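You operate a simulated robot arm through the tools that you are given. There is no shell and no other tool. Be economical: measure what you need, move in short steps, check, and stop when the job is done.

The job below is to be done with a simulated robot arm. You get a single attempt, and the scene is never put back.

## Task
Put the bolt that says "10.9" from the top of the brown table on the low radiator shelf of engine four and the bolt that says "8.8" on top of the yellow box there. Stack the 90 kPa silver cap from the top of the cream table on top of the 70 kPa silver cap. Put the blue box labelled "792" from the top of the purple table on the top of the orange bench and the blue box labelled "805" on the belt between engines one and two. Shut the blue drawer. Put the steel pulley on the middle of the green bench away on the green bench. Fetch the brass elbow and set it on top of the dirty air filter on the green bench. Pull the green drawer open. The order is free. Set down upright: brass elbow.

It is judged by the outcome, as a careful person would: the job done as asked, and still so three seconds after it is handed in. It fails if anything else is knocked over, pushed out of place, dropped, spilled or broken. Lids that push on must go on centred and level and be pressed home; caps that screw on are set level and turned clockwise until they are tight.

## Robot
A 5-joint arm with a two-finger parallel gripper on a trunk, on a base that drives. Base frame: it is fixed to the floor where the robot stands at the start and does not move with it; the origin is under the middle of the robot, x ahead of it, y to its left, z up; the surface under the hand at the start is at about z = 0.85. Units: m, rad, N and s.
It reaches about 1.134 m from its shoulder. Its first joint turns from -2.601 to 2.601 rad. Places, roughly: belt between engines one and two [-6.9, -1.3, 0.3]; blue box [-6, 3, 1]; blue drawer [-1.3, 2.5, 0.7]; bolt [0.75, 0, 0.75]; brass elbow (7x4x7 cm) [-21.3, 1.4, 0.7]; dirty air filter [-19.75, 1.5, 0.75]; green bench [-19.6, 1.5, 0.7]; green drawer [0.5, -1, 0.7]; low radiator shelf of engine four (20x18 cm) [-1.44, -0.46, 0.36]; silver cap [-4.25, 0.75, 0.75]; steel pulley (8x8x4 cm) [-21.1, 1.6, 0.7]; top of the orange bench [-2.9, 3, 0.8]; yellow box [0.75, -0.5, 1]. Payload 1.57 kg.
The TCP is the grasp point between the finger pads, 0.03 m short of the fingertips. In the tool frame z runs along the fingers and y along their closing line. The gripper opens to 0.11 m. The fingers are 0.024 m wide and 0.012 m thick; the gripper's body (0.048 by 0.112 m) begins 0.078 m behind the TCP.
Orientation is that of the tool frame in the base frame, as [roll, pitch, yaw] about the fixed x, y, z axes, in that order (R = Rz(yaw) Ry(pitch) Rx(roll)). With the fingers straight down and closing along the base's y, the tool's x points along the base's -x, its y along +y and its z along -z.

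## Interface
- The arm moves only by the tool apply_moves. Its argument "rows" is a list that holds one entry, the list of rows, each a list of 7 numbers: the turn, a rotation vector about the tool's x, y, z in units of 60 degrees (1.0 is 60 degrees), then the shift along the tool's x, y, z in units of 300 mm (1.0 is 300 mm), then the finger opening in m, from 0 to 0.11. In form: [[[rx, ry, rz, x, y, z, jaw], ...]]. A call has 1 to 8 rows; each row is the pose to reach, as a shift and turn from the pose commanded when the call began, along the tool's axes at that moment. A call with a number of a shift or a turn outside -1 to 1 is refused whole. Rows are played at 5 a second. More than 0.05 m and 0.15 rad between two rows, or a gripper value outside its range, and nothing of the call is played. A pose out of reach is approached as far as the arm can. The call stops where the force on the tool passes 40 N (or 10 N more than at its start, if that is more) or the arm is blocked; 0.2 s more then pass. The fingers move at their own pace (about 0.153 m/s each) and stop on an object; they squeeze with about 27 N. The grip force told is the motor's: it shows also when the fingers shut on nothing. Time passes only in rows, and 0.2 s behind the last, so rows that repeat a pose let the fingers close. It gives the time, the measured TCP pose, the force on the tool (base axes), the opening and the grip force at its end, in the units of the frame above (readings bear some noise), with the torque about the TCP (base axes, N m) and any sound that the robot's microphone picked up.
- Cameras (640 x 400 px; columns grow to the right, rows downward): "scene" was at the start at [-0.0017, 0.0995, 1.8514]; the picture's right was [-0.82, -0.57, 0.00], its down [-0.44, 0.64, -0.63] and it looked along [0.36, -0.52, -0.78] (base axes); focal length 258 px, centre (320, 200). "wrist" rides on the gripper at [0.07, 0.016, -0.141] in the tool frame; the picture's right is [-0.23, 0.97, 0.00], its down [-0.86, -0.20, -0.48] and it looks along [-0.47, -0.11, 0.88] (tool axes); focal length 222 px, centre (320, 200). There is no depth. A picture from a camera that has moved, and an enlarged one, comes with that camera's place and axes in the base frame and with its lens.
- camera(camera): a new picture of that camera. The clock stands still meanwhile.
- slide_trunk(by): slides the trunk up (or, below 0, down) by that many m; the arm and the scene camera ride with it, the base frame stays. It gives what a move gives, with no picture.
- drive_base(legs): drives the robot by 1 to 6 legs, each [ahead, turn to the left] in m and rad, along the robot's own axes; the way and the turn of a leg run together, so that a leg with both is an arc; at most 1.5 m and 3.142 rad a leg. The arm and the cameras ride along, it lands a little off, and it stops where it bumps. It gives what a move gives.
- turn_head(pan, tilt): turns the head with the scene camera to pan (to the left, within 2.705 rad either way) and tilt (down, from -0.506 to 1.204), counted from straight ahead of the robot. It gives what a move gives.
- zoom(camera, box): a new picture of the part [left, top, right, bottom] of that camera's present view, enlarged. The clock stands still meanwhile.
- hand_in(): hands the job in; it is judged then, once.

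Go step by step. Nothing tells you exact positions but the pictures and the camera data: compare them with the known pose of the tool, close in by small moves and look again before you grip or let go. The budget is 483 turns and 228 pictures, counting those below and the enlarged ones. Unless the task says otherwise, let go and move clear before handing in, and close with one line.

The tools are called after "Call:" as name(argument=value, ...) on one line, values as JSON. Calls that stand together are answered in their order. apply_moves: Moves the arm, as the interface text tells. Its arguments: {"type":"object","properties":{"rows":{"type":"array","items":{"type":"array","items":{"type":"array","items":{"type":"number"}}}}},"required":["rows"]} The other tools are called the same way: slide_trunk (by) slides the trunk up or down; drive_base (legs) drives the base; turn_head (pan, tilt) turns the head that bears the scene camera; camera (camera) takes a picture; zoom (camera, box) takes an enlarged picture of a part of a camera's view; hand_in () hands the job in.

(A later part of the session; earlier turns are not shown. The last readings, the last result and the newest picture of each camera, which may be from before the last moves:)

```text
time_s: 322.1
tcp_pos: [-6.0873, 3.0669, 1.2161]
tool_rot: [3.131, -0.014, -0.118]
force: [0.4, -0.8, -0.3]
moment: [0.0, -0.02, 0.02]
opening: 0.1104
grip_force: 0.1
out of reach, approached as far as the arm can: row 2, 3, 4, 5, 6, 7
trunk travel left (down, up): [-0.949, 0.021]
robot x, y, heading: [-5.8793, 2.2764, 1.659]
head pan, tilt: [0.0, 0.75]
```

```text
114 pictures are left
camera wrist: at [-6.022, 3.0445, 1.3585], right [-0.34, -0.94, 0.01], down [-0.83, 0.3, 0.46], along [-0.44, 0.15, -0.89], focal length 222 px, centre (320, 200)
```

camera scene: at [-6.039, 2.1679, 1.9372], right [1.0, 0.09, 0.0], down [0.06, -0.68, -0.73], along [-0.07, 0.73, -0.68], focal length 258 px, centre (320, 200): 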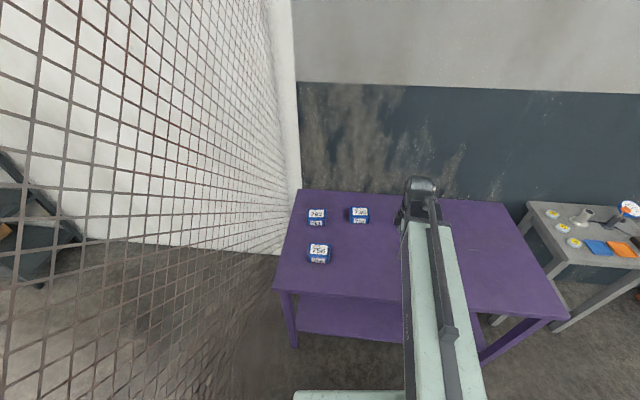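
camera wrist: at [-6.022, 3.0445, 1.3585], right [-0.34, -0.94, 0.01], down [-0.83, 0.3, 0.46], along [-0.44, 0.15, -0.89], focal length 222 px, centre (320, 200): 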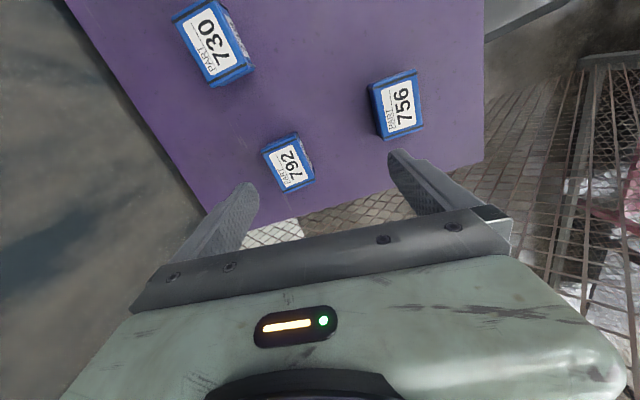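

Call:
apply_moves(rows=[[[0, 0, -0.056, -0.1, -0.13, 0, 0.11], [0, 0, -0.113, -0.195, -0.259, 0, 0.11], [0, 0, -0.113, -0.195, -0.259, 0, 0.11]]])

Call:
slide_trunk(by=-0.2)

Call:
camera(camera="wrist")

```text
time_s: 322.9
tcp_pos: [-6.1374, 3.1521, 1.215]
tool_rot: [3.129, -0.013, 0.001]
force: [0.6, -0.1, 0.4]
moment: [0.03, 0.0, 0.01]
opening: 0.1099
grip_force: 0.0
trunk travel left (down, up): [-0.949, 0.021]
robot x, y, heading: [-5.8849, 2.2793, 1.664]
head pan, tilt: [0.0, 0.75]
```

```text
time_s: 325.0
tcp_pos: [-6.1377, 3.1541, 1.0157]
tool_rot: [3.13, -0.013, 0.001]
force: [-0.4, 0.0, -0.7]
moment: [0.01, -0.02, -0.01]
opening: 0.11
grip_force: 0.1
trunk travel left (down, up): [-0.749, 0.221]
robot x, y, heading: [-5.8757, 2.2743, 1.66]
head pan, tilt: [0.0, 0.75]
```

```text
113 pictures are left
camera wrist: at [-6.0681, 3.1383, 1.1587], right [-0.23, -0.97, 0.01], down [-0.86, 0.2, 0.46], along [-0.45, 0.1, -0.89], focal length 222 px, centre (320, 200)
```

wrist: 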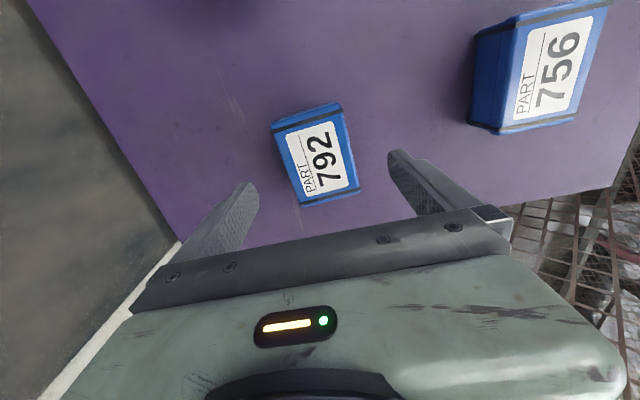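

Call:
slide_trunk(by=-0.1)

Call:
camera(camera="wrist")

```text
time_s: 326.4
tcp_pos: [-6.1376, 3.153, 0.9167]
tool_rot: [3.128, -0.014, 0.003]
force: [-0.1, 0.3, -0.4]
moment: [-0.01, -0.02, 0.0]
opening: 0.1102
grip_force: 0.1
trunk travel left (down, up): [-0.649, 0.321]
robot x, y, heading: [-5.879, 2.2763, 1.657]
head pan, tilt: [0.0, 0.75]
```

```text
112 pictures are left
camera wrist: at [-6.0681, 3.1383, 1.0587], right [-0.23, -0.97, 0.01], down [-0.86, 0.2, 0.46], along [-0.45, 0.1, -0.89], focal length 222 px, centre (320, 200)
```

wrist: 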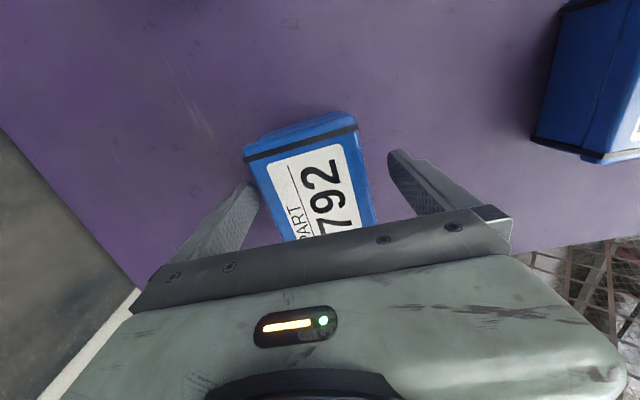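

Call:
apply_moves(rows=[[[0, 0, 0, 0, -0.02, 0, 0.11], [0, 0, 0, 0, -0.02, 0, 0.11]]])

Call:
slide_trunk(by=-0.018)

Call:
apply_moves(rows=[[[0, 0, 0, 0, 0, 0, 0.09], [0, 0, 0, 0, 0, 0, 0.07], [0, 0, 0, 0, 0, 0, 0.06], [0, 0, 0, 0, 0, 0, 0.06]]])

Call:
camera(camera="wrist")

```text
time_s: 327.0
tcp_pos: [-6.1372, 3.1585, 0.9155]
tool_rot: [3.13, -0.013, 0.002]
force: [0.7, -0.3, 0.2]
moment: [-0.01, -0.03, 0.02]
opening: 0.1099
grip_force: 0.1
trunk travel left (down, up): [-0.649, 0.321]
robot x, y, heading: [-5.8754, 2.2767, 1.661]
head pan, tilt: [0.0, 0.75]
```

```text
time_s: 327.6
tcp_pos: [-6.1366, 3.159, 0.8977]
tool_rot: [3.131, -0.014, 0.002]
force: [-0.1, -1.0, 0.1]
moment: [0.01, 0.0, 0.02]
opening: 0.11
grip_force: 0.0
trunk travel left (down, up): [-0.631, 0.339]
robot x, y, heading: [-5.8767, 2.2777, 1.663]
head pan, tilt: [0.0, 0.75]
```

```text
time_s: 328.6
tcp_pos: [-6.1361, 3.1594, 0.898]
tool_rot: [3.131, -0.013, 0.003]
force: [0.4, 2.7, 2.6]
moment: [0.4, -0.04, 0.16]
opening: 0.0811
grip_force: 27.4
trunk travel left (down, up): [-0.631, 0.339]
robot x, y, heading: [-5.8812, 2.2727, 1.658]
head pan, tilt: [0.0, 0.75]
```

```text
111 pictures are left
camera wrist: at [-6.0683, 3.1444, 1.0408], right [-0.23, -0.97, 0.01], down [-0.86, 0.2, 0.46], along [-0.45, 0.1, -0.89], focal length 222 px, centre (320, 200)
```

wrist: 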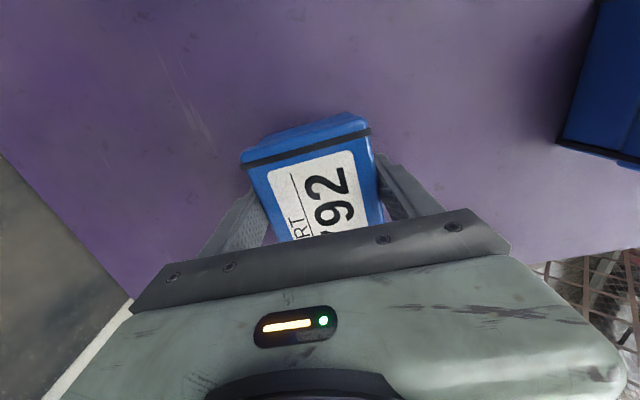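

Gripped. Lift, back away and drive to the orange bench.

Call:
slide_trunk(by=0.33)

Call:
drive_base(legs=[[-0.35, 0], [0, -1.66], [1.5, 0], [1.5, 0]])

Call:
turn_head(pan=1.1, tilt=0.7)

Call:
camera(camera="scene")

```text
time_s: 331.9
tcp_pos: [-6.1369, 3.1598, 1.228]
tool_rot: [3.129, -0.012, 0.002]
force: [-0.2, -0.1, -3.8]
moment: [-0.01, -0.05, 0.02]
opening: 0.0806
grip_force: 26.9
trunk travel left (down, up): [-0.961, 0.009]
robot x, y, heading: [-5.8792, 2.275, 1.662]
head pan, tilt: [0.0, 0.75]
```

```text
time_s: 352.3
tcp_pos: [-1.9387, 1.8932, 1.2269]
tool_rot: [3.129, -0.016, -1.711]
force: [0.0, -0.1, -4.1]
moment: [0.01, -0.01, 0.04]
opening: 0.0806
grip_force: 26.6
trunk travel left (down, up): [-0.961, 0.009]
robot x, y, heading: [-2.8513, 1.7652, -0.063]
head pan, tilt: [0.0, 0.75]
```

```text
time_s: 353.6
tcp_pos: [-1.9374, 1.8937, 1.228]
tool_rot: [3.13, -0.013, -1.712]
force: [0.3, -0.5, -4.9]
moment: [-0.06, 0.01, 0.02]
opening: 0.0802
grip_force: 27.3
trunk travel left (down, up): [-0.961, 0.009]
robot x, y, heading: [-2.8502, 1.767, -0.063]
head pan, tilt: [1.1, 0.7]
```

```text
110 pictures are left
camera scene: at [-2.8393, 2.0078, 1.9534], right [0.86, -0.51, 0.0], down [-0.33, -0.56, -0.76], along [0.39, 0.66, -0.64], focal length 258 px, centre (320, 200)
```

scene: 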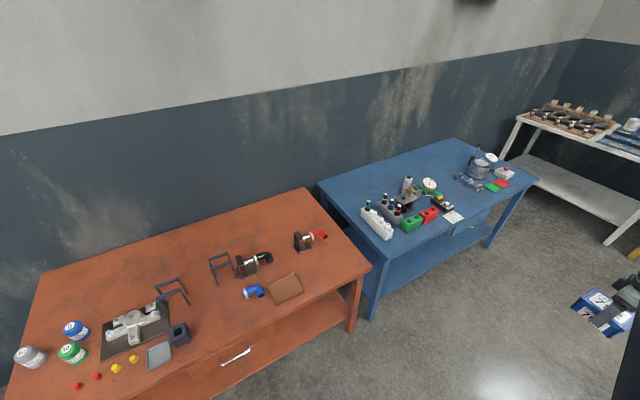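

Call:
drive_base(legs=[[0, 0.2], [0.4, 0], [0, 1.11]])

Call:
camera(camera="wrist")

Call:
turn_head(pan=0, tilt=0.9)

Call:
camera(camera="scene")

```text
time_s: 359.7
tcp_pos: [-2.3549, 2.7372, 1.2283]
tool_rot: [3.13, -0.013, -0.393]
force: [-0.2, 0.4, -4.5]
moment: [0.03, -0.04, -0.06]
opening: 0.0805
grip_force: 26.4
trunk travel left (down, up): [-0.961, 0.009]
robot x, y, heading: [-2.4297, 1.8126, 1.262]
head pan, tilt: [1.1, 0.7]
```

```text
109 pictures are left
camera wrist: at [-2.297, 2.6977, 1.3708], right [-0.58, -0.81, 0.01], down [-0.72, 0.52, 0.46], along [-0.38, 0.26, -0.89], focal length 222 px, centre (320, 200)
```

wrist: 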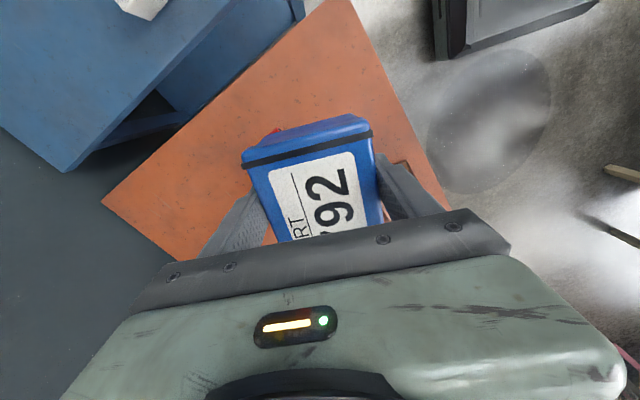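

```text
time_s: 361.0
tcp_pos: [-2.3547, 2.7379, 1.2272]
tool_rot: [3.128, -0.015, -0.392]
force: [-0.4, 0.6, -4.9]
moment: [0.0, -0.05, -0.01]
opening: 0.0799
grip_force: 27.1
trunk travel left (down, up): [-0.961, 0.009]
robot x, y, heading: [-2.4307, 1.8122, 1.259]
head pan, tilt: [0.0, 0.901]
```

```text
108 pictures are left
camera scene: at [-2.5818, 1.8951, 1.9372], right [0.95, -0.3, 0.0], down [-0.24, -0.75, -0.62], along [0.19, 0.59, -0.78], focal length 258 px, centre (320, 200)
```

scene: 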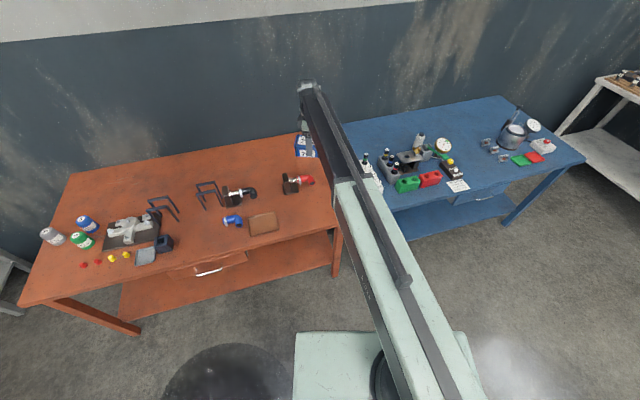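

Call:
apply_moves(rows=[[[0, 0, 0, 0.025, 0.075, 0, 0.06], [0, 0, 0, 0.05, 0.149, 0, 0.06], [0, 0, 0, 0.05, 0.149, 0, 0.06]]])

Call:
slide_trunk(by=-0.27)

Call:
camera(camera="scene")

Call:
camera(camera="wrist")

```text
time_s: 361.8
tcp_pos: [-2.3572, 2.6924, 1.227]
tool_rot: [3.131, -0.015, -0.392]
force: [-0.5, 0.7, -5.9]
moment: [0.01, -0.08, -0.03]
opening: 0.0801
grip_force: 27.1
trunk travel left (down, up): [-0.961, 0.009]
robot x, y, heading: [-2.4303, 1.8182, 1.261]
head pan, tilt: [0.0, 0.901]
```

```text
time_s: 364.6
tcp_pos: [-2.3578, 2.6907, 0.9565]
tool_rot: [3.131, -0.014, -0.394]
force: [-0.1, -0.7, -5.4]
moment: [-0.05, -0.07, -0.02]
opening: 0.0795
grip_force: 26.9
trunk travel left (down, up): [-0.691, 0.279]
robot x, y, heading: [-2.4283, 1.8138, 1.259]
head pan, tilt: [0.0, 0.901]
```

```text
107 pictures are left
camera scene: at [-2.5815, 1.8947, 1.6672], right [0.95, -0.31, 0.0], down [-0.24, -0.75, -0.62], along [0.19, 0.59, -0.78], focal length 258 px, centre (320, 200)
```

scene: 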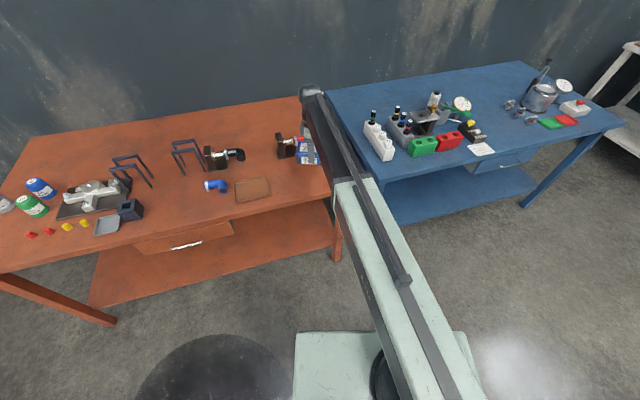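

```text
106 pictures are left
camera wrist: at [-2.3009, 2.6528, 1.1004], right [-0.58, -0.81, 0.01], down [-0.72, 0.52, 0.46], along [-0.38, 0.26, -0.89], focal length 222 px, centre (320, 200)
```

wrist: 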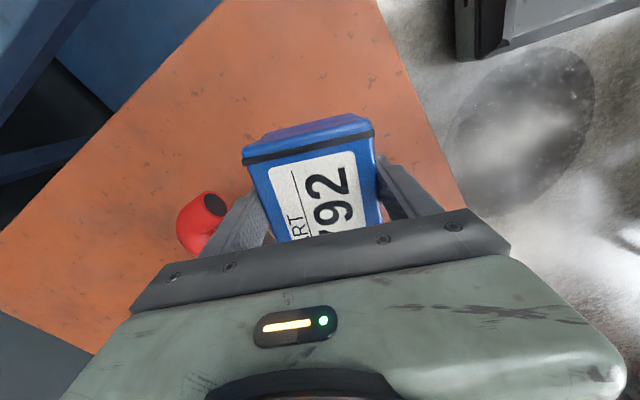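

Call:
slide_trunk(by=-0.045)

Call:
slide_trunk(by=-0.008)

Call:
slide_trunk(by=-0.006)

```text
time_s: 365.4
tcp_pos: [-2.359, 2.6921, 0.9108]
tool_rot: [3.132, -0.014, -0.394]
force: [-0.5, 0.7, -5.2]
moment: [-0.06, 0.0, 0.02]
opening: 0.0799
grip_force: 27.7
trunk travel left (down, up): [-0.646, 0.324]
robot x, y, heading: [-2.4306, 1.8159, 1.26]
head pan, tilt: [0.0, 0.901]
```

```text
time_s: 366.0
tcp_pos: [-2.359, 2.6922, 0.9048]
tool_rot: [3.129, -0.013, -0.392]
force: [0.7, 0.3, -5.3]
moment: [-0.02, -0.04, 0.01]
opening: 0.08
grip_force: 27.3
trunk travel left (down, up): [-0.638, 0.332]
robot x, y, heading: [-2.4282, 1.8133, 1.258]
head pan, tilt: [0.0, 0.901]
```

```text
time_s: 366.6
tcp_pos: [-2.3585, 2.6917, 0.8989]
tool_rot: [3.129, -0.013, -0.393]
force: [0.3, -0.2, -4.1]
moment: [-0.03, -0.05, 0.0]
opening: 0.0799
grip_force: 27.0
trunk travel left (down, up): [-0.632, 0.338]
robot x, y, heading: [-2.4316, 1.8113, 1.264]
head pan, tilt: [0.0, 0.901]
```

Call:
slide_trunk(by=-0.004)

Call:
slide_trunk(by=-0.004)

```text
time_s: 367.1
tcp_pos: [-2.3597, 2.6926, 0.8937]
tool_rot: [3.129, -0.013, -0.393]
force: [-0.6, 0.1, -4.4]
moment: [-0.03, -0.05, -0.04]
opening: 0.0802
grip_force: 26.9
trunk travel left (down, up): [-0.628, 0.342]
robot x, y, heading: [-2.4296, 1.816, 1.259]
head pan, tilt: [0.0, 0.901]
```

```text
time_s: 367.6
tcp_pos: [-2.358, 2.6925, 0.8905]
tool_rot: [3.13, -0.013, -0.392]
force: [-0.2, -0.2, -5.2]
moment: [-0.06, -0.01, 0.02]
opening: 0.0796
grip_force: 27.0
trunk travel left (down, up): [-0.624, 0.346]
robot x, y, heading: [-2.4319, 1.8107, 1.261]
head pan, tilt: [0.0, 0.901]
```

Call:
slide_trunk(by=-0.005)

Call:
zoom(camera="scene", box=[260, 100, 360, 180])

```text
time_s: 368.2
tcp_pos: [-2.3591, 2.6922, 0.8855]
tool_rot: [3.128, -0.014, -0.394]
force: [0.2, 0.3, -5.2]
moment: [-0.01, -0.03, 0.01]
opening: 0.0799
grip_force: 27.0
trunk travel left (down, up): [-0.619, 0.351]
robot x, y, heading: [-2.4306, 1.8106, 1.261]
head pan, tilt: [0.0, 0.901]
```

```text
5.00 times, centred on (310, 140) of scene
camera zoom: at [-2.5815, 1.8947, 1.5952], right [0.95, -0.31, 0.0], down [-0.24, -0.75, -0.62], along [0.19, 0.59, -0.78], focal length 1288 px, centre (370, 500)
```

zoom: 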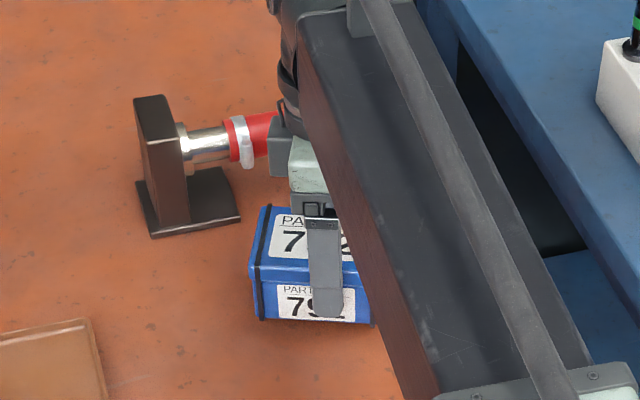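

Call:
slide_trunk(by=-0.004)

Call:
slide_trunk(by=-0.004)

Call:
slide_trunk(by=-0.004)

```text
time_s: 368.7
tcp_pos: [-2.3583, 2.6931, 0.8814]
tool_rot: [3.13, -0.013, -0.392]
force: [0.1, 0.4, -4.8]
moment: [-0.04, -0.02, -0.02]
opening: 0.08
grip_force: 27.5
trunk travel left (down, up): [-0.615, 0.355]
robot x, y, heading: [-2.4319, 1.8148, 1.266]
head pan, tilt: [0.0, 0.901]
```

```text
time_s: 369.2
tcp_pos: [-2.359, 2.6924, 0.8774]
tool_rot: [3.129, -0.013, -0.391]
force: [0.0, -0.2, -4.8]
moment: [-0.01, -0.02, 0.01]
opening: 0.08
grip_force: 27.7
trunk travel left (down, up): [-0.611, 0.359]
robot x, y, heading: [-2.4302, 1.8157, 1.26]
head pan, tilt: [0.0, 0.901]
```

```text
time_s: 369.8
tcp_pos: [-2.3594, 2.6916, 0.8723]
tool_rot: [3.129, -0.015, -0.393]
force: [-0.4, 0.7, -4.0]
moment: [-0.06, 0.0, -0.04]
opening: 0.0796
grip_force: 27.4
trunk travel left (down, up): [-0.607, 0.363]
robot x, y, heading: [-2.4271, 1.8139, 1.263]
head pan, tilt: [0.0, 0.901]
```

Call:
slide_trunk(by=-0.005)

Call:
slide_trunk(by=-0.005)

Call:
slide_trunk(by=-0.005)

Call:
zoom(camera="scene", box=[260, 100, 360, 180])

```text
time_s: 370.3
tcp_pos: [-2.3582, 2.6918, 0.8688]
tool_rot: [3.13, -0.013, -0.393]
force: [0.6, -0.2, -2.1]
moment: [0.19, 0.13, -0.03]
opening: 0.0801
grip_force: 26.8
trunk travel left (down, up): [-0.602, 0.368]
robot x, y, heading: [-2.4329, 1.8146, 1.266]
head pan, tilt: [0.0, 0.901]
```

```text
time_s: 370.8
tcp_pos: [-2.3575, 2.6912, 0.8659]
tool_rot: [3.134, -0.014, -0.392]
force: [-0.1, 3.5, 21.9]
moment: [1.16, -0.48, -0.03]
opening: 0.0798
grip_force: 26.6
trunk travel left (down, up): [-0.597, 0.373]
robot x, y, heading: [-2.4321, 1.814, 1.26]
head pan, tilt: [0.0, 0.901]
```

```text
time_s: 371.4
tcp_pos: [-2.3593, 2.6919, 0.8595]
tool_rot: [3.126, -0.013, -0.393]
force: [0.3, -4.3, 7.0]
moment: [0.28, -0.14, -0.03]
opening: 0.08
grip_force: 26.5
trunk travel left (down, up): [-0.592, 0.378]
robot x, y, heading: [-2.4284, 1.8162, 1.259]
head pan, tilt: [0.0, 0.901]
```

```text
5.00 times, centred on (310, 140) of scene
camera zoom: at [-2.5817, 1.8928, 1.5679], right [0.95, -0.31, 0.0], down [-0.24, -0.75, -0.62], along [0.19, 0.59, -0.78], focal length 1288 px, centre (370, 500)
```

zoom: 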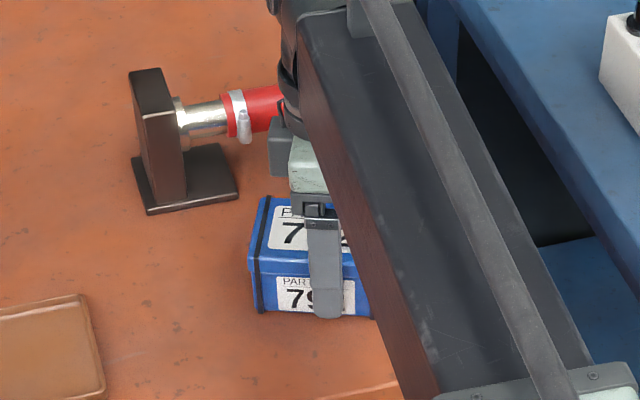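

The box is down on the bench. Relieve, release and rise.

Call:
slide_trunk(by=0.003)

Call:
apply_moves(rows=[[[0, 0, 0, 0, 0, 0, 0.083], [0, 0, 0, 0, 0, 0, 0.09], [0, 0, 0, 0, 0, 0, 0.1], [0, 0, 0, 0, 0, 0, 0.105], [0, 0, 0, 0, 0, 0, 0.105]]])

Call:
slide_trunk(by=0.36)

Call:
camera(camera="wrist")

```text
time_s: 371.9
tcp_pos: [-2.3586, 2.6921, 0.8616]
tool_rot: [3.128, -0.013, -0.393]
force: [-0.7, -0.8, -4.4]
moment: [-0.07, -0.05, 0.03]
opening: 0.0799
grip_force: 27.1
trunk travel left (down, up): [-0.595, 0.375]
robot x, y, heading: [-2.4302, 1.8149, 1.26]
head pan, tilt: [0.0, 0.901]
```

```text
time_s: 373.1
tcp_pos: [-2.3593, 2.6924, 0.8617]
tool_rot: [3.128, -0.016, -0.394]
force: [0.0, -0.7, -0.1]
moment: [-0.01, 0.02, 0.02]
opening: 0.1051
grip_force: 0.1
trunk travel left (down, up): [-0.595, 0.375]
robot x, y, heading: [-2.4297, 1.8154, 1.265]
head pan, tilt: [0.0, 0.901]
```

```text
time_s: 376.6
tcp_pos: [-2.359, 2.6929, 1.2221]
tool_rot: [3.13, -0.013, -0.394]
force: [-0.1, 0.0, -0.5]
moment: [0.0, -0.01, 0.01]
opening: 0.1049
grip_force: 0.0
trunk travel left (down, up): [-0.955, 0.015]
robot x, y, heading: [-2.4278, 1.8131, 1.257]
head pan, tilt: [0.0, 0.901]
```

```text
103 pictures are left
camera wrist: at [-2.301, 2.6526, 1.3646], right [-0.58, -0.81, 0.01], down [-0.72, 0.52, 0.46], along [-0.38, 0.26, -0.89], focal length 222 px, centre (320, 200)
```

wrist: 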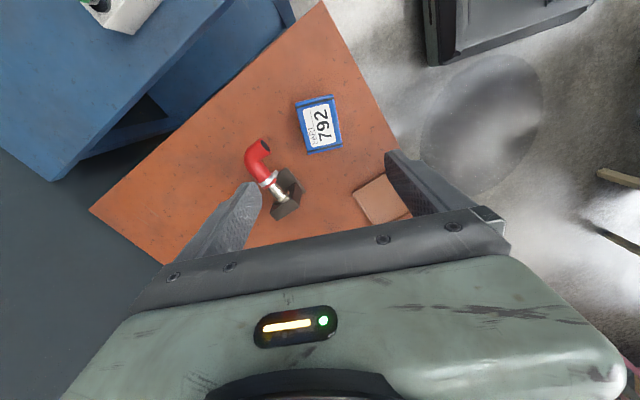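

Call:
drive_base(legs=[[0, 1.85], [1.5, 0], [1.5, 0], [0.15, 0], [0, -1.66], [0.4, 0]])

Call:
camera(camera="wrist")

```text
time_s: 396.0
tcp_pos: [-6.3189, 1.8138, 1.2227]
tool_rot: [3.099, -0.021, 1.44]
force: [17.3, -1.7, 0.9]
moment: [0.18, 1.74, 0.23]
opening: 0.0888
grip_force: 0.0
trunk travel left (down, up): [-0.955, 0.015]
robot x, y, heading: [-5.4694, 1.9652, 3.093]
head pan, tilt: [0.0, 0.901]
stopped in leg 4: the force on the tool passed its limit at 169 N (the readings are from after the stop); the commanded pose is now the measured one
```

```text
102 pictures are left
camera wrist: at [-6.2991, 1.8775, 1.3679], right [0.94, -0.35, 0.04], down [-0.33, -0.83, 0.45], along [-0.13, -0.43, -0.89], focal length 222 px, centre (320, 200)
```

wrist: 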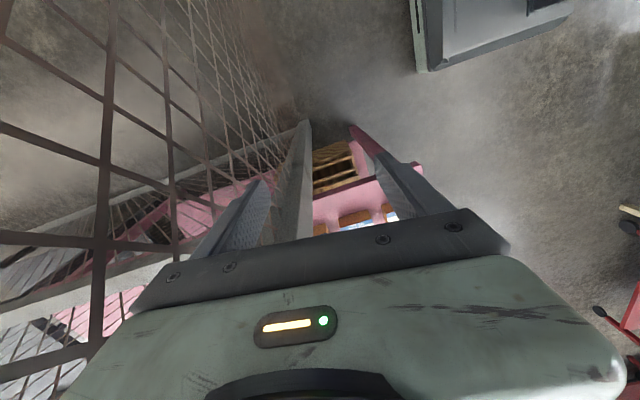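

Bumped the fence again—I'll back off and turn.

Call:
drive_base(legs=[[-0.15, 0], [0, -1.62], [0.32, 0]])

Call:
camera(camera="wrist")

Call:
camera(camera="scene")

```text
time_s: 403.1
tcp_pos: [-5.362, 3.1427, 1.2189]
tool_rot: [3.098, -0.022, -0.211]
force: [0.9, 0.2, 0.1]
moment: [-0.03, 0.08, 0.03]
opening: 0.1049
grip_force: 0.0
trunk travel left (down, up): [-0.955, 0.015]
robot x, y, heading: [-5.3097, 2.2806, 1.435]
head pan, tilt: [0.0, 0.901]
```

```text
101 pictures are left
camera wrist: at [-5.2986, 3.1188, 1.3644], right [-0.43, -0.9, 0.04], down [-0.8, 0.4, 0.45], along [-0.42, 0.16, -0.89], focal length 222 px, centre (320, 200)
```

wrist: 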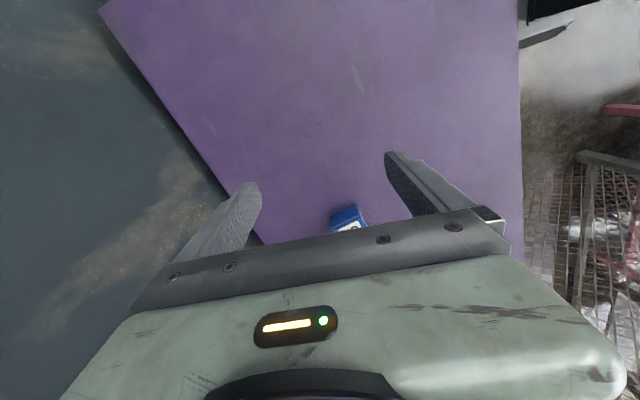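

```text
100 pictures are left
camera scene: at [-5.4727, 2.3346, 1.9313], right [0.99, -0.14, 0.0], down [-0.11, -0.78, -0.62], along [0.08, 0.61, -0.78], focal length 258 px, centre (320, 200)
```

scene: 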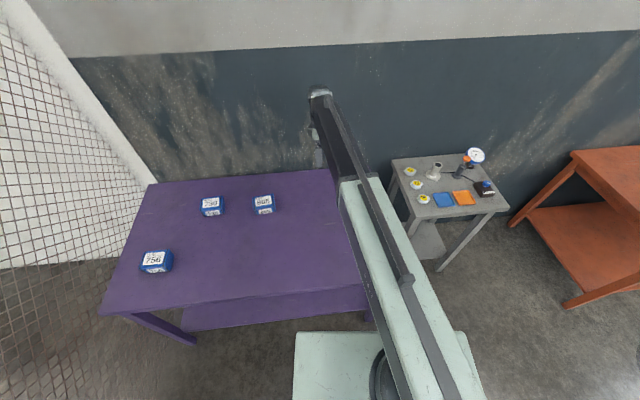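

Call:
drive_base(legs=[[-0.25, 0], [0, 0.7], [0.25, 0], [0, -0.55]])

Call:
camera(camera="wrist")

```text
time_s: 409.8
tcp_pos: [-5.6446, 3.0894, 1.2224]
tool_rot: [3.099, -0.022, -0.077]
force: [-0.4, -0.7, 0.3]
moment: [-0.01, -0.01, -0.03]
opening: 0.1052
grip_force: 0.0
trunk travel left (down, up): [-0.955, 0.015]
robot x, y, heading: [-5.4852, 2.2409, 1.578]
head pan, tilt: [0.0, 0.901]
```

```text
99 pictures are left
camera wrist: at [-5.5782, 3.074, 1.3652], right [-0.3, -0.95, 0.04], down [-0.85, 0.28, 0.45], along [-0.44, 0.11, -0.89], focal length 222 px, centre (320, 200)
```

wrist: 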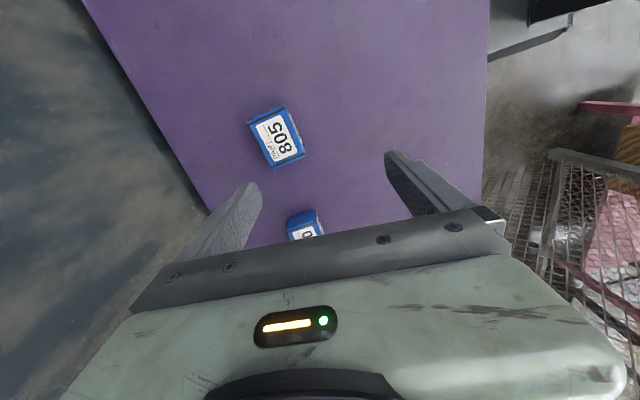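

Call:
apply_moves(rows=[[[0.02, 0.01, -0.06, 0, -0.122, 0, 0.11], [0.041, 0.021, -0.12, 0, -0.244, 0, 0.11], [0.041, 0.021, -0.12, 0, -0.244, 0, 0.11]]])

Call:
slide_trunk(by=-0.2)

Call:
camera(camera="wrist")

```text
time_s: 410.6
tcp_pos: [-5.6401, 3.1607, 1.2219]
tool_rot: [3.14, -0.041, 0.051]
force: [-0.3, -0.1, 0.9]
moment: [0.02, 0.0, 0.0]
opening: 0.1102
grip_force: 0.0
trunk travel left (down, up): [-0.955, 0.015]
robot x, y, heading: [-5.4886, 2.2452, 1.574]
head pan, tilt: [0.0, 0.901]
```

```text
time_s: 412.7
tcp_pos: [-5.6402, 3.1609, 1.021]
tool_rot: [3.141, -0.04, 0.051]
force: [-0.8, -0.5, 0.3]
moment: [-0.02, -0.01, -0.01]
opening: 0.1101
grip_force: 0.0
trunk travel left (down, up): [-0.755, 0.215]
robot x, y, heading: [-5.4882, 2.2418, 1.576]
head pan, tilt: [0.0, 0.901]
```

```text
98 pictures are left
camera wrist: at [-5.5744, 3.1481, 1.1665], right [-0.18, -0.98, -0.01], down [-0.88, 0.16, 0.44], along [-0.44, 0.09, -0.9], focal length 222 px, centre (320, 200)
```

wrist: 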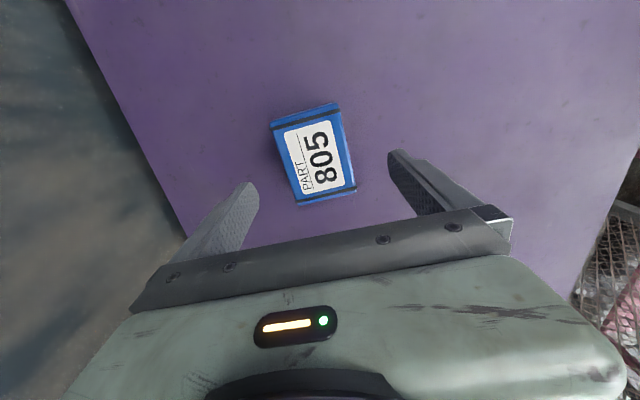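

Call:
apply_moves(rows=[[[0, -0.038, 0, 0, -0.027, 0, 0.11], [0, -0.038, 0, 0, -0.027, 0, 0.11]]])

Call:
slide_trunk(by=-0.1)

Call:
camera(camera="wrist")

```text
time_s: 413.3
tcp_pos: [-5.6397, 3.1685, 1.0207]
tool_rot: [3.139, 0.001, 0.05]
force: [0.8, 0.2, -0.1]
moment: [-0.03, 0.0, -0.02]
opening: 0.1101
grip_force: 0.0
trunk travel left (down, up): [-0.755, 0.215]
robot x, y, heading: [-5.4829, 2.2427, 1.578]
head pan, tilt: [0.0, 0.901]
```

```text
time_s: 414.6
tcp_pos: [-5.6398, 3.1696, 0.9225]
tool_rot: [3.139, 0.0, 0.051]
force: [-1.0, -0.2, -0.3]
moment: [-0.03, 0.0, 0.01]
opening: 0.11
grip_force: 0.0
trunk travel left (down, up): [-0.655, 0.315]
robot x, y, heading: [-5.4862, 2.2421, 1.578]
head pan, tilt: [0.0, 0.901]
```

```text
97 pictures are left
camera wrist: at [-5.5686, 3.1562, 1.0636], right [-0.18, -0.98, 0.0], down [-0.86, 0.16, 0.48], along [-0.47, 0.08, -0.88], focal length 222 px, centre (320, 200)
```

wrist: 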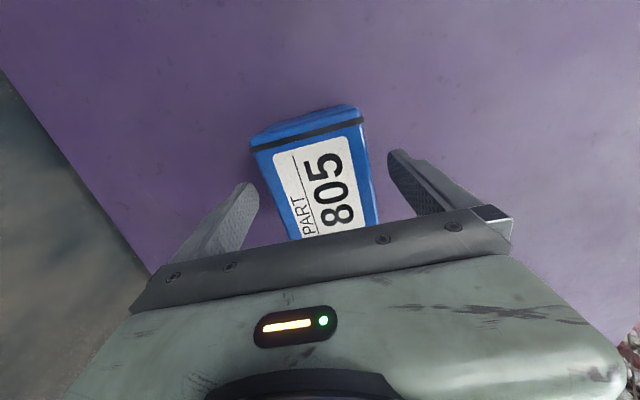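

Call:
apply_moves(rows=[[[0, 0, 0, 0, -0.017, 0, 0.11], [0, 0, 0, 0, -0.017, 0, 0.11]]])

Call:
slide_trunk(by=-0.024)

Call:
apply_moves(rows=[[[0, 0, 0, 0, 0, 0, 0.09], [0, 0, 0, 0, 0, 0, 0.07], [0, 0, 0, 0, 0, 0, 0.06], [0, 0, 0, 0, 0, 0, 0.06]]])

Call:
slide_trunk(by=0.33)

Call:
camera(camera="wrist")

```text
time_s: 415.2
tcp_pos: [-5.6393, 3.1746, 0.9211]
tool_rot: [3.139, 0.0, 0.05]
force: [0.0, -0.4, -0.8]
moment: [0.0, -0.02, 0.0]
opening: 0.1099
grip_force: 0.1
trunk travel left (down, up): [-0.655, 0.315]
robot x, y, heading: [-5.4857, 2.2414, 1.574]
head pan, tilt: [0.0, 0.901]
```

```text
time_s: 415.9
tcp_pos: [-5.641, 3.1737, 0.8968]
tool_rot: [3.141, 0.001, 0.049]
force: [0.5, 0.0, -0.1]
moment: [-0.01, -0.03, 0.0]
opening: 0.1102
grip_force: 0.1
trunk travel left (down, up): [-0.631, 0.339]
robot x, y, heading: [-5.4848, 2.2412, 1.57]
head pan, tilt: [0.0, 0.901]
```

```text
time_s: 416.9
tcp_pos: [-5.6396, 3.1747, 0.8976]
tool_rot: [3.14, 0.001, 0.05]
force: [-1.1, 2.5, 3.8]
moment: [0.39, -0.09, 0.06]
opening: 0.0802
grip_force: 26.9
trunk travel left (down, up): [-0.631, 0.339]
robot x, y, heading: [-5.4841, 2.2448, 1.578]
head pan, tilt: [0.0, 0.901]
```

```text
time_s: 420.2
tcp_pos: [-5.6402, 3.1736, 1.2272]
tool_rot: [3.14, -0.001, 0.051]
force: [-0.1, -0.2, -4.1]
moment: [0.01, -0.04, 0.0]
opening: 0.0803
grip_force: 27.4
trunk travel left (down, up): [-0.961, 0.009]
robot x, y, heading: [-5.4812, 2.2396, 1.579]
head pan, tilt: [0.0, 0.901]
```

```text
96 pictures are left
camera wrist: at [-5.569, 3.1622, 1.369], right [-0.18, -0.98, 0.0], down [-0.86, 0.16, 0.48], along [-0.47, 0.08, -0.88], focal length 222 px, centre (320, 200)
```

wrist: 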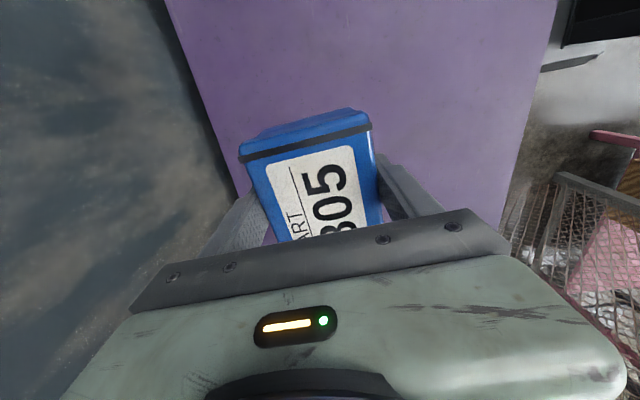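

Gripped. Retract the arm, then drive round to the engine belt.

Call:
apply_moves(rows=[[[0, 0, 0, 0.018, 0.14, 0, 0.06], [0, 0, 0, 0.036, 0.28, 0, 0.06], [0, 0, 0, 0.054, 0.42, 0, 0.06], [0, 0, 0, 0.072, 0.56, 0, 0.06], [0, 0, 0, 0.09, 0.7, 0, 0.06], [0, 0, 0, 0.108, 0.84, 0, 0.06], [0, 0, 0, 0.12, 0.98, 0, 0.06]]])

Call:
drive_base(legs=[[-0.3, 0], [0, -3.14], [1.3, 0]])

Call:
turn_head(pan=-0.6, tilt=0.6)

Call:
camera(camera="scene")

```text
time_s: 421.8
tcp_pos: [-5.5885, 2.8829, 1.2281]
tool_rot: [3.141, 0.001, 0.051]
force: [-0.8, 1.0, -5.0]
moment: [0.04, 0.01, 0.03]
opening: 0.0804
grip_force: 26.7
trunk travel left (down, up): [-0.961, 0.009]
robot x, y, heading: [-5.4874, 2.2419, 1.576]
head pan, tilt: [0.0, 0.901]
```

```text
time_s: 437.3
tcp_pos: [-5.4055, 0.0033, 1.2273]
tool_rot: [3.139, -0.001, -3.113]
force: [0.4, -0.8, -3.6]
moment: [0.0, -0.01, 0.03]
opening: 0.08
grip_force: 27.4
trunk travel left (down, up): [-0.961, 0.009]
robot x, y, heading: [-5.4824, 0.6485, -1.591]
head pan, tilt: [0.0, 0.901]
```

```text
time_s: 438.3
tcp_pos: [-5.4048, 0.003, 1.2272]
tool_rot: [3.138, -0.001, -3.111]
force: [-0.3, 0.3, -5.0]
moment: [-0.05, 0.04, -0.05]
opening: 0.0798
grip_force: 26.8
trunk travel left (down, up): [-0.961, 0.009]
robot x, y, heading: [-5.4854, 0.6435, -1.596]
head pan, tilt: [-0.6, 0.6]
```

```text
95 pictures are left
camera scene: at [-5.3637, 0.6123, 1.962], right [-0.81, 0.58, 0.0], down [0.33, 0.46, -0.82], along [-0.48, -0.67, -0.57], focal length 258 px, centre (320, 200)
```

scene: 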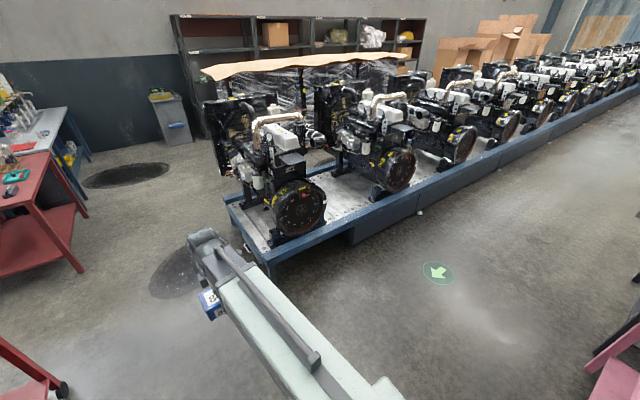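

Call:
drive_base(legs=[[0, -0.9], [1.3, 0], [0.33, 0], [0, 0.92]])

Call:
turn_head(pan=0, tilt=0.85)

Call:
camera(camera="scene")

Call:
camera(camera="wrist")

```text
time_s: 451.1
tcp_pos: [-6.6488, -0.97, 1.2281]
tool_rot: [3.137, -0.001, -3.085]
force: [0.7, -1.6, -5.3]
moment: [0.05, -0.01, -0.01]
opening: 0.0798
grip_force: 26.8
trunk travel left (down, up): [-0.961, 0.009]
robot x, y, heading: [-6.7601, -0.3309, -1.576]
head pan, tilt: [-0.6, 0.6]
```

```text
time_s: 452.1
tcp_pos: [-6.6491, -0.9707, 1.2275]
tool_rot: [3.139, -0.001, -3.084]
force: [0.6, -0.1, -4.8]
moment: [0.01, 0.03, 0.03]
opening: 0.0798
grip_force: 26.1
trunk travel left (down, up): [-0.961, 0.009]
robot x, y, heading: [-6.7645, -0.3316, -1.58]
head pan, tilt: [0.0, 0.85]
```

```text
94 pictures are left
camera scene: at [-6.5903, -0.366, 1.9411], right [-1.0, 0.0, 0.0], down [0.0, 0.75, -0.66], along [0.0, -0.66, -0.75], focal length 258 px, centre (320, 200)
```

scene: 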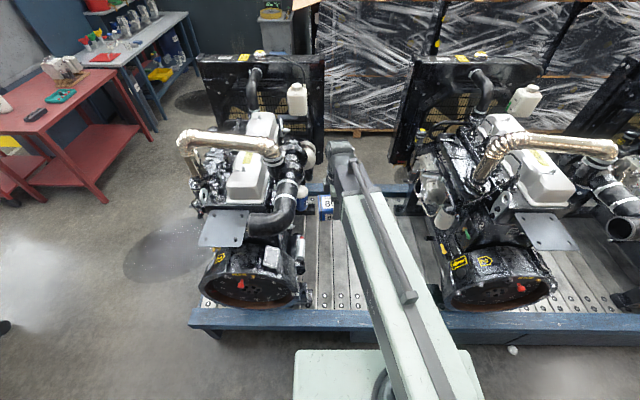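

```text
93 pictures are left
camera wrist: at [-6.718, -0.9577, 1.3694], right [0.17, 0.99, 0.0], down [0.87, -0.15, 0.48], along [0.47, -0.08, -0.88], focal length 222 px, centre (320, 200)
```

wrist: 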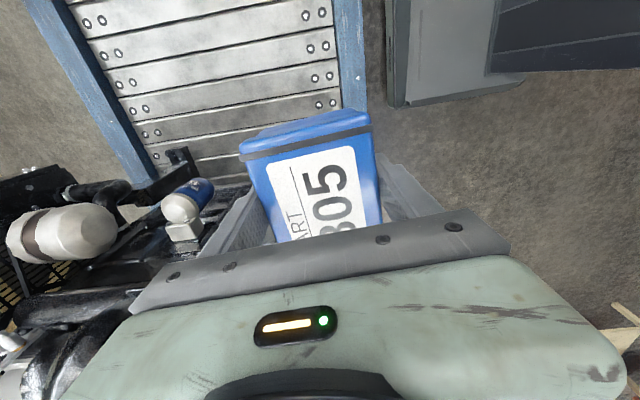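

Call:
apply_moves(rows=[[[0, 0, 0, 0.115, -0.089, 0, 0.06], [0, 0, 0, 0.23, -0.178, 0, 0.06], [0, 0, 0, 0.345, -0.267, 0, 0.06], [0, 0, 0, 0.46, -0.356, 0, 0.06], [0, 0, 0, 0.575, -0.445, 0, 0.06], [0, 0, 0, 0.69, -0.534, 0, 0.06], [0, 0, 0, 0.803, -0.622, 0, 0.06], [0, 0, 0, 0.803, -0.622, 0, 0.06]]])

Call:
slide_trunk(by=-0.4)

Call:
camera(camera="wrist")

Call:
camera(camera="scene")

```text
time_s: 453.9
tcp_pos: [-6.8803, -1.1676, 1.2271]
tool_rot: [3.14, 0.0, -3.084]
force: [0.4, -0.8, -4.3]
moment: [0.0, 0.06, -0.02]
opening: 0.0798
grip_force: 27.6
trunk travel left (down, up): [-0.961, 0.009]
robot x, y, heading: [-6.765, -0.3307, -1.57]
head pan, tilt: [0.0, 0.85]
```

```text
time_s: 457.8
tcp_pos: [-6.8797, -1.1678, 0.828]
tool_rot: [3.141, 0.001, -3.084]
force: [0.4, 0.4, -5.0]
moment: [-0.03, 0.05, 0.0]
opening: 0.0797
grip_force: 26.5
trunk travel left (down, up): [-0.561, 0.409]
robot x, y, heading: [-6.7619, -0.3274, -1.575]
head pan, tilt: [0.0, 0.85]
```

```text
92 pictures are left
camera wrist: at [-6.9495, -1.1566, 0.9693], right [0.17, 0.99, 0.0], down [0.87, -0.15, 0.48], along [0.47, -0.08, -0.88], focal length 222 px, centre (320, 200)
```

wrist: 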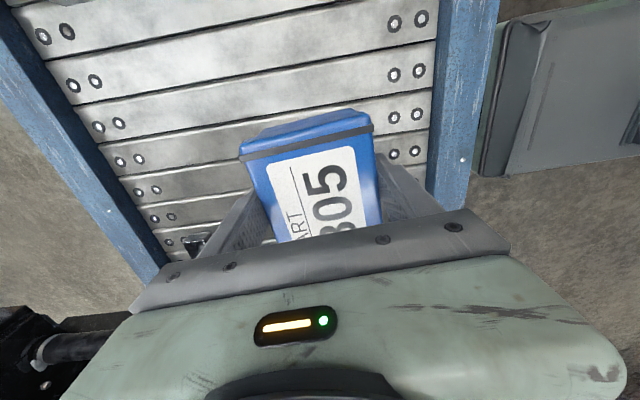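

```text
91 pictures are left
camera scene: at [-6.5905, -0.3661, 1.5411], right [-1.0, 0.0, 0.0], down [0.0, 0.75, -0.66], along [0.0, -0.66, -0.75], focal length 258 px, centre (320, 200)
```

scene: 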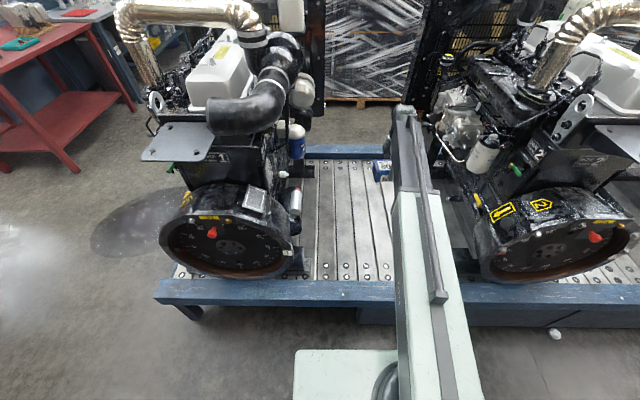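

Call:
slide_trunk(by=-0.38)

Call:
camera(camera="scene")

Call:
camera(camera="wrist")

```text
time_s: 461.4
tcp_pos: [-6.8796, -1.1674, 0.4473]
tool_rot: [3.14, 0.001, -3.083]
force: [-0.1, 0.1, -5.3]
moment: [0.01, 0.04, 0.01]
opening: 0.0798
grip_force: 26.7
trunk travel left (down, up): [-0.181, 0.789]
robot x, y, heading: [-6.7625, -0.3292, -1.574]
head pan, tilt: [0.0, 0.85]
```

```text
90 pictures are left
camera scene: at [-6.5905, -0.366, 1.1611], right [-1.0, 0.0, 0.0], down [0.0, 0.75, -0.66], along [0.0, -0.66, -0.75], focal length 258 px, centre (320, 200)
```

scene: 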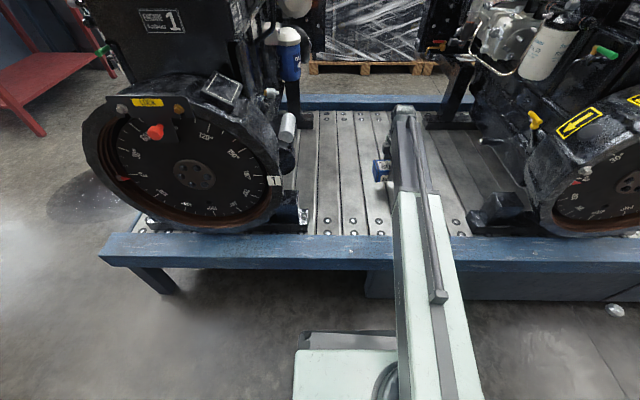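

```text
89 pictures are left
camera wrist: at [-6.9494, -1.1564, 0.5892], right [0.17, 0.99, 0.0], down [0.87, -0.15, 0.48], along [0.47, -0.08, -0.88], focal length 222 px, centre (320, 200)
```

wrist: 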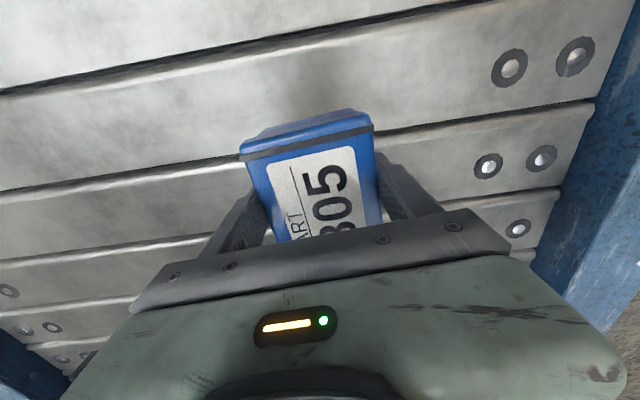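

Call:
slide_trunk(by=-0.05)

Call:
slide_trunk(by=-0.012)

Call:
slide_trunk(by=-0.01)

Call:
zoom(camera="scene", box=[340, 100, 440, 200])

```text
time_s: 462.4
tcp_pos: [-6.8807, -1.1683, 0.3968]
tool_rot: [3.14, 0.0, -3.083]
force: [0.3, -0.4, -4.0]
moment: [0.04, 0.03, 0.04]
opening: 0.0797
grip_force: 27.2
trunk travel left (down, up): [-0.131, 0.839]
robot x, y, heading: [-6.761, -0.3297, -1.58]
head pan, tilt: [0.0, 0.85]
```

```text
time_s: 462.9
tcp_pos: [-6.8807, -1.1672, 0.3881]
tool_rot: [-3.141, -0.001, -3.083]
force: [-1.6, -6.1, 21.2]
moment: [-0.06, 0.01, 0.0]
opening: 0.0798
grip_force: 27.0
trunk travel left (down, up): [-0.119, 0.851]
robot x, y, heading: [-6.759, -0.3369, -1.576]
head pan, tilt: [0.0, 0.85]
```

```text
time_s: 463.5
tcp_pos: [-6.8805, -1.1677, 0.3782]
tool_rot: [3.14, 0.001, -3.083]
force: [0.9, 3.5, 22.7]
moment: [-0.38, 0.01, -0.07]
opening: 0.0797
grip_force: 27.0
trunk travel left (down, up): [-0.109, 0.861]
robot x, y, heading: [-6.7599, -0.33, -1.571]
head pan, tilt: [0.0, 0.85]
```

```text
4.00 times, centred on (390, 150) of scene
camera zoom: at [-6.5902, -0.3635, 1.089], right [-1.0, 0.0, 0.0], down [0.0, 0.75, -0.66], along [0.0, -0.66, -0.75], focal length 1030 px, centre (40, 400)
```

zoom: 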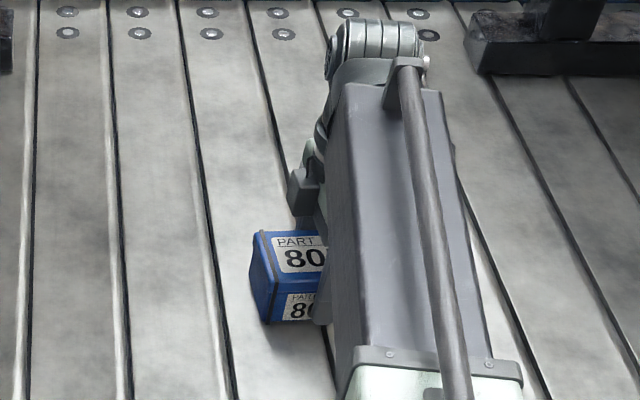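

The box is on the belt. Relieve, release and rise.

Call:
slide_trunk(by=0.004)

Call:
apply_moves(rows=[[[0, 0, 0, 0, 0, 0, 0.083], [0, 0, 0, 0, 0, 0, 0.09], [0, 0, 0, 0, 0, 0, 0.1], [0, 0, 0, 0, 0, 0, 0.105], [0, 0, 0, 0, 0, 0, 0.105]]])

Call:
slide_trunk(by=0.4)

Call:
camera(camera="wrist")

Call:
slide_trunk(by=0.4)

```text
time_s: 464.1
tcp_pos: [-6.8795, -1.1686, 0.3785]
tool_rot: [3.14, 0.001, -3.083]
force: [0.9, 0.3, -6.1]
moment: [0.01, 0.03, 0.01]
opening: 0.0798
grip_force: 27.1
trunk travel left (down, up): [-0.113, 0.857]
robot x, y, heading: [-6.7638, -0.3309, -1.575]
head pan, tilt: [0.0, 0.85]
```

```text
time_s: 465.3
tcp_pos: [-6.8797, -1.1677, 0.3797]
tool_rot: [3.14, -0.001, -3.083]
force: [0.2, 0.0, -0.3]
moment: [-0.02, -0.01, 0.03]
opening: 0.105
grip_force: 0.2
trunk travel left (down, up): [-0.113, 0.857]
robot x, y, heading: [-6.7621, -0.3337, -1.576]
head pan, tilt: [0.0, 0.85]
```

```text
time_s: 469.1
tcp_pos: [-6.8795, -1.168, 0.7789]
tool_rot: [3.141, 0.0, -3.085]
force: [0.4, 0.7, 0.1]
moment: [0.01, -0.01, -0.02]
opening: 0.1051
grip_force: 0.0
trunk travel left (down, up): [-0.513, 0.457]
robot x, y, heading: [-6.7587, -0.3296, -1.578]
head pan, tilt: [0.0, 0.85]
```

```text
87 pictures are left
camera wrist: at [-6.9494, -1.1562, 0.9215], right [0.17, 0.99, 0.0], down [0.87, -0.15, 0.48], along [0.47, -0.08, -0.88], focal length 222 px, centre (320, 200)
```

wrist: 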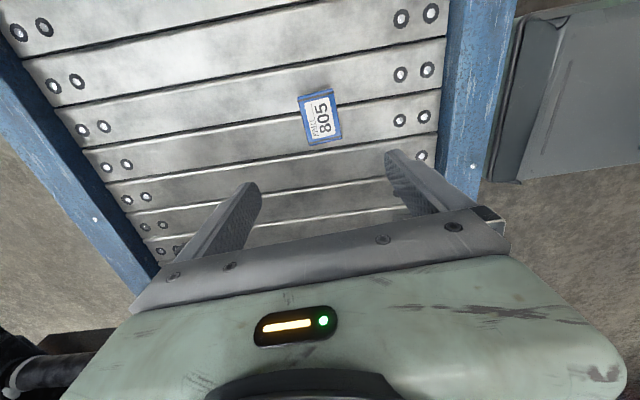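

```text
time_s: 472.9
tcp_pos: [-6.8804, -1.1683, 1.1797]
tool_rot: [3.139, 0.0, -3.083]
force: [-0.8, -0.3, 0.1]
moment: [0.02, -0.03, 0.0]
opening: 0.1049
grip_force: 0.1
trunk travel left (down, up): [-0.913, 0.057]
robot x, y, heading: [-6.764, -0.3322, -1.573]
head pan, tilt: [0.0, 0.85]
```

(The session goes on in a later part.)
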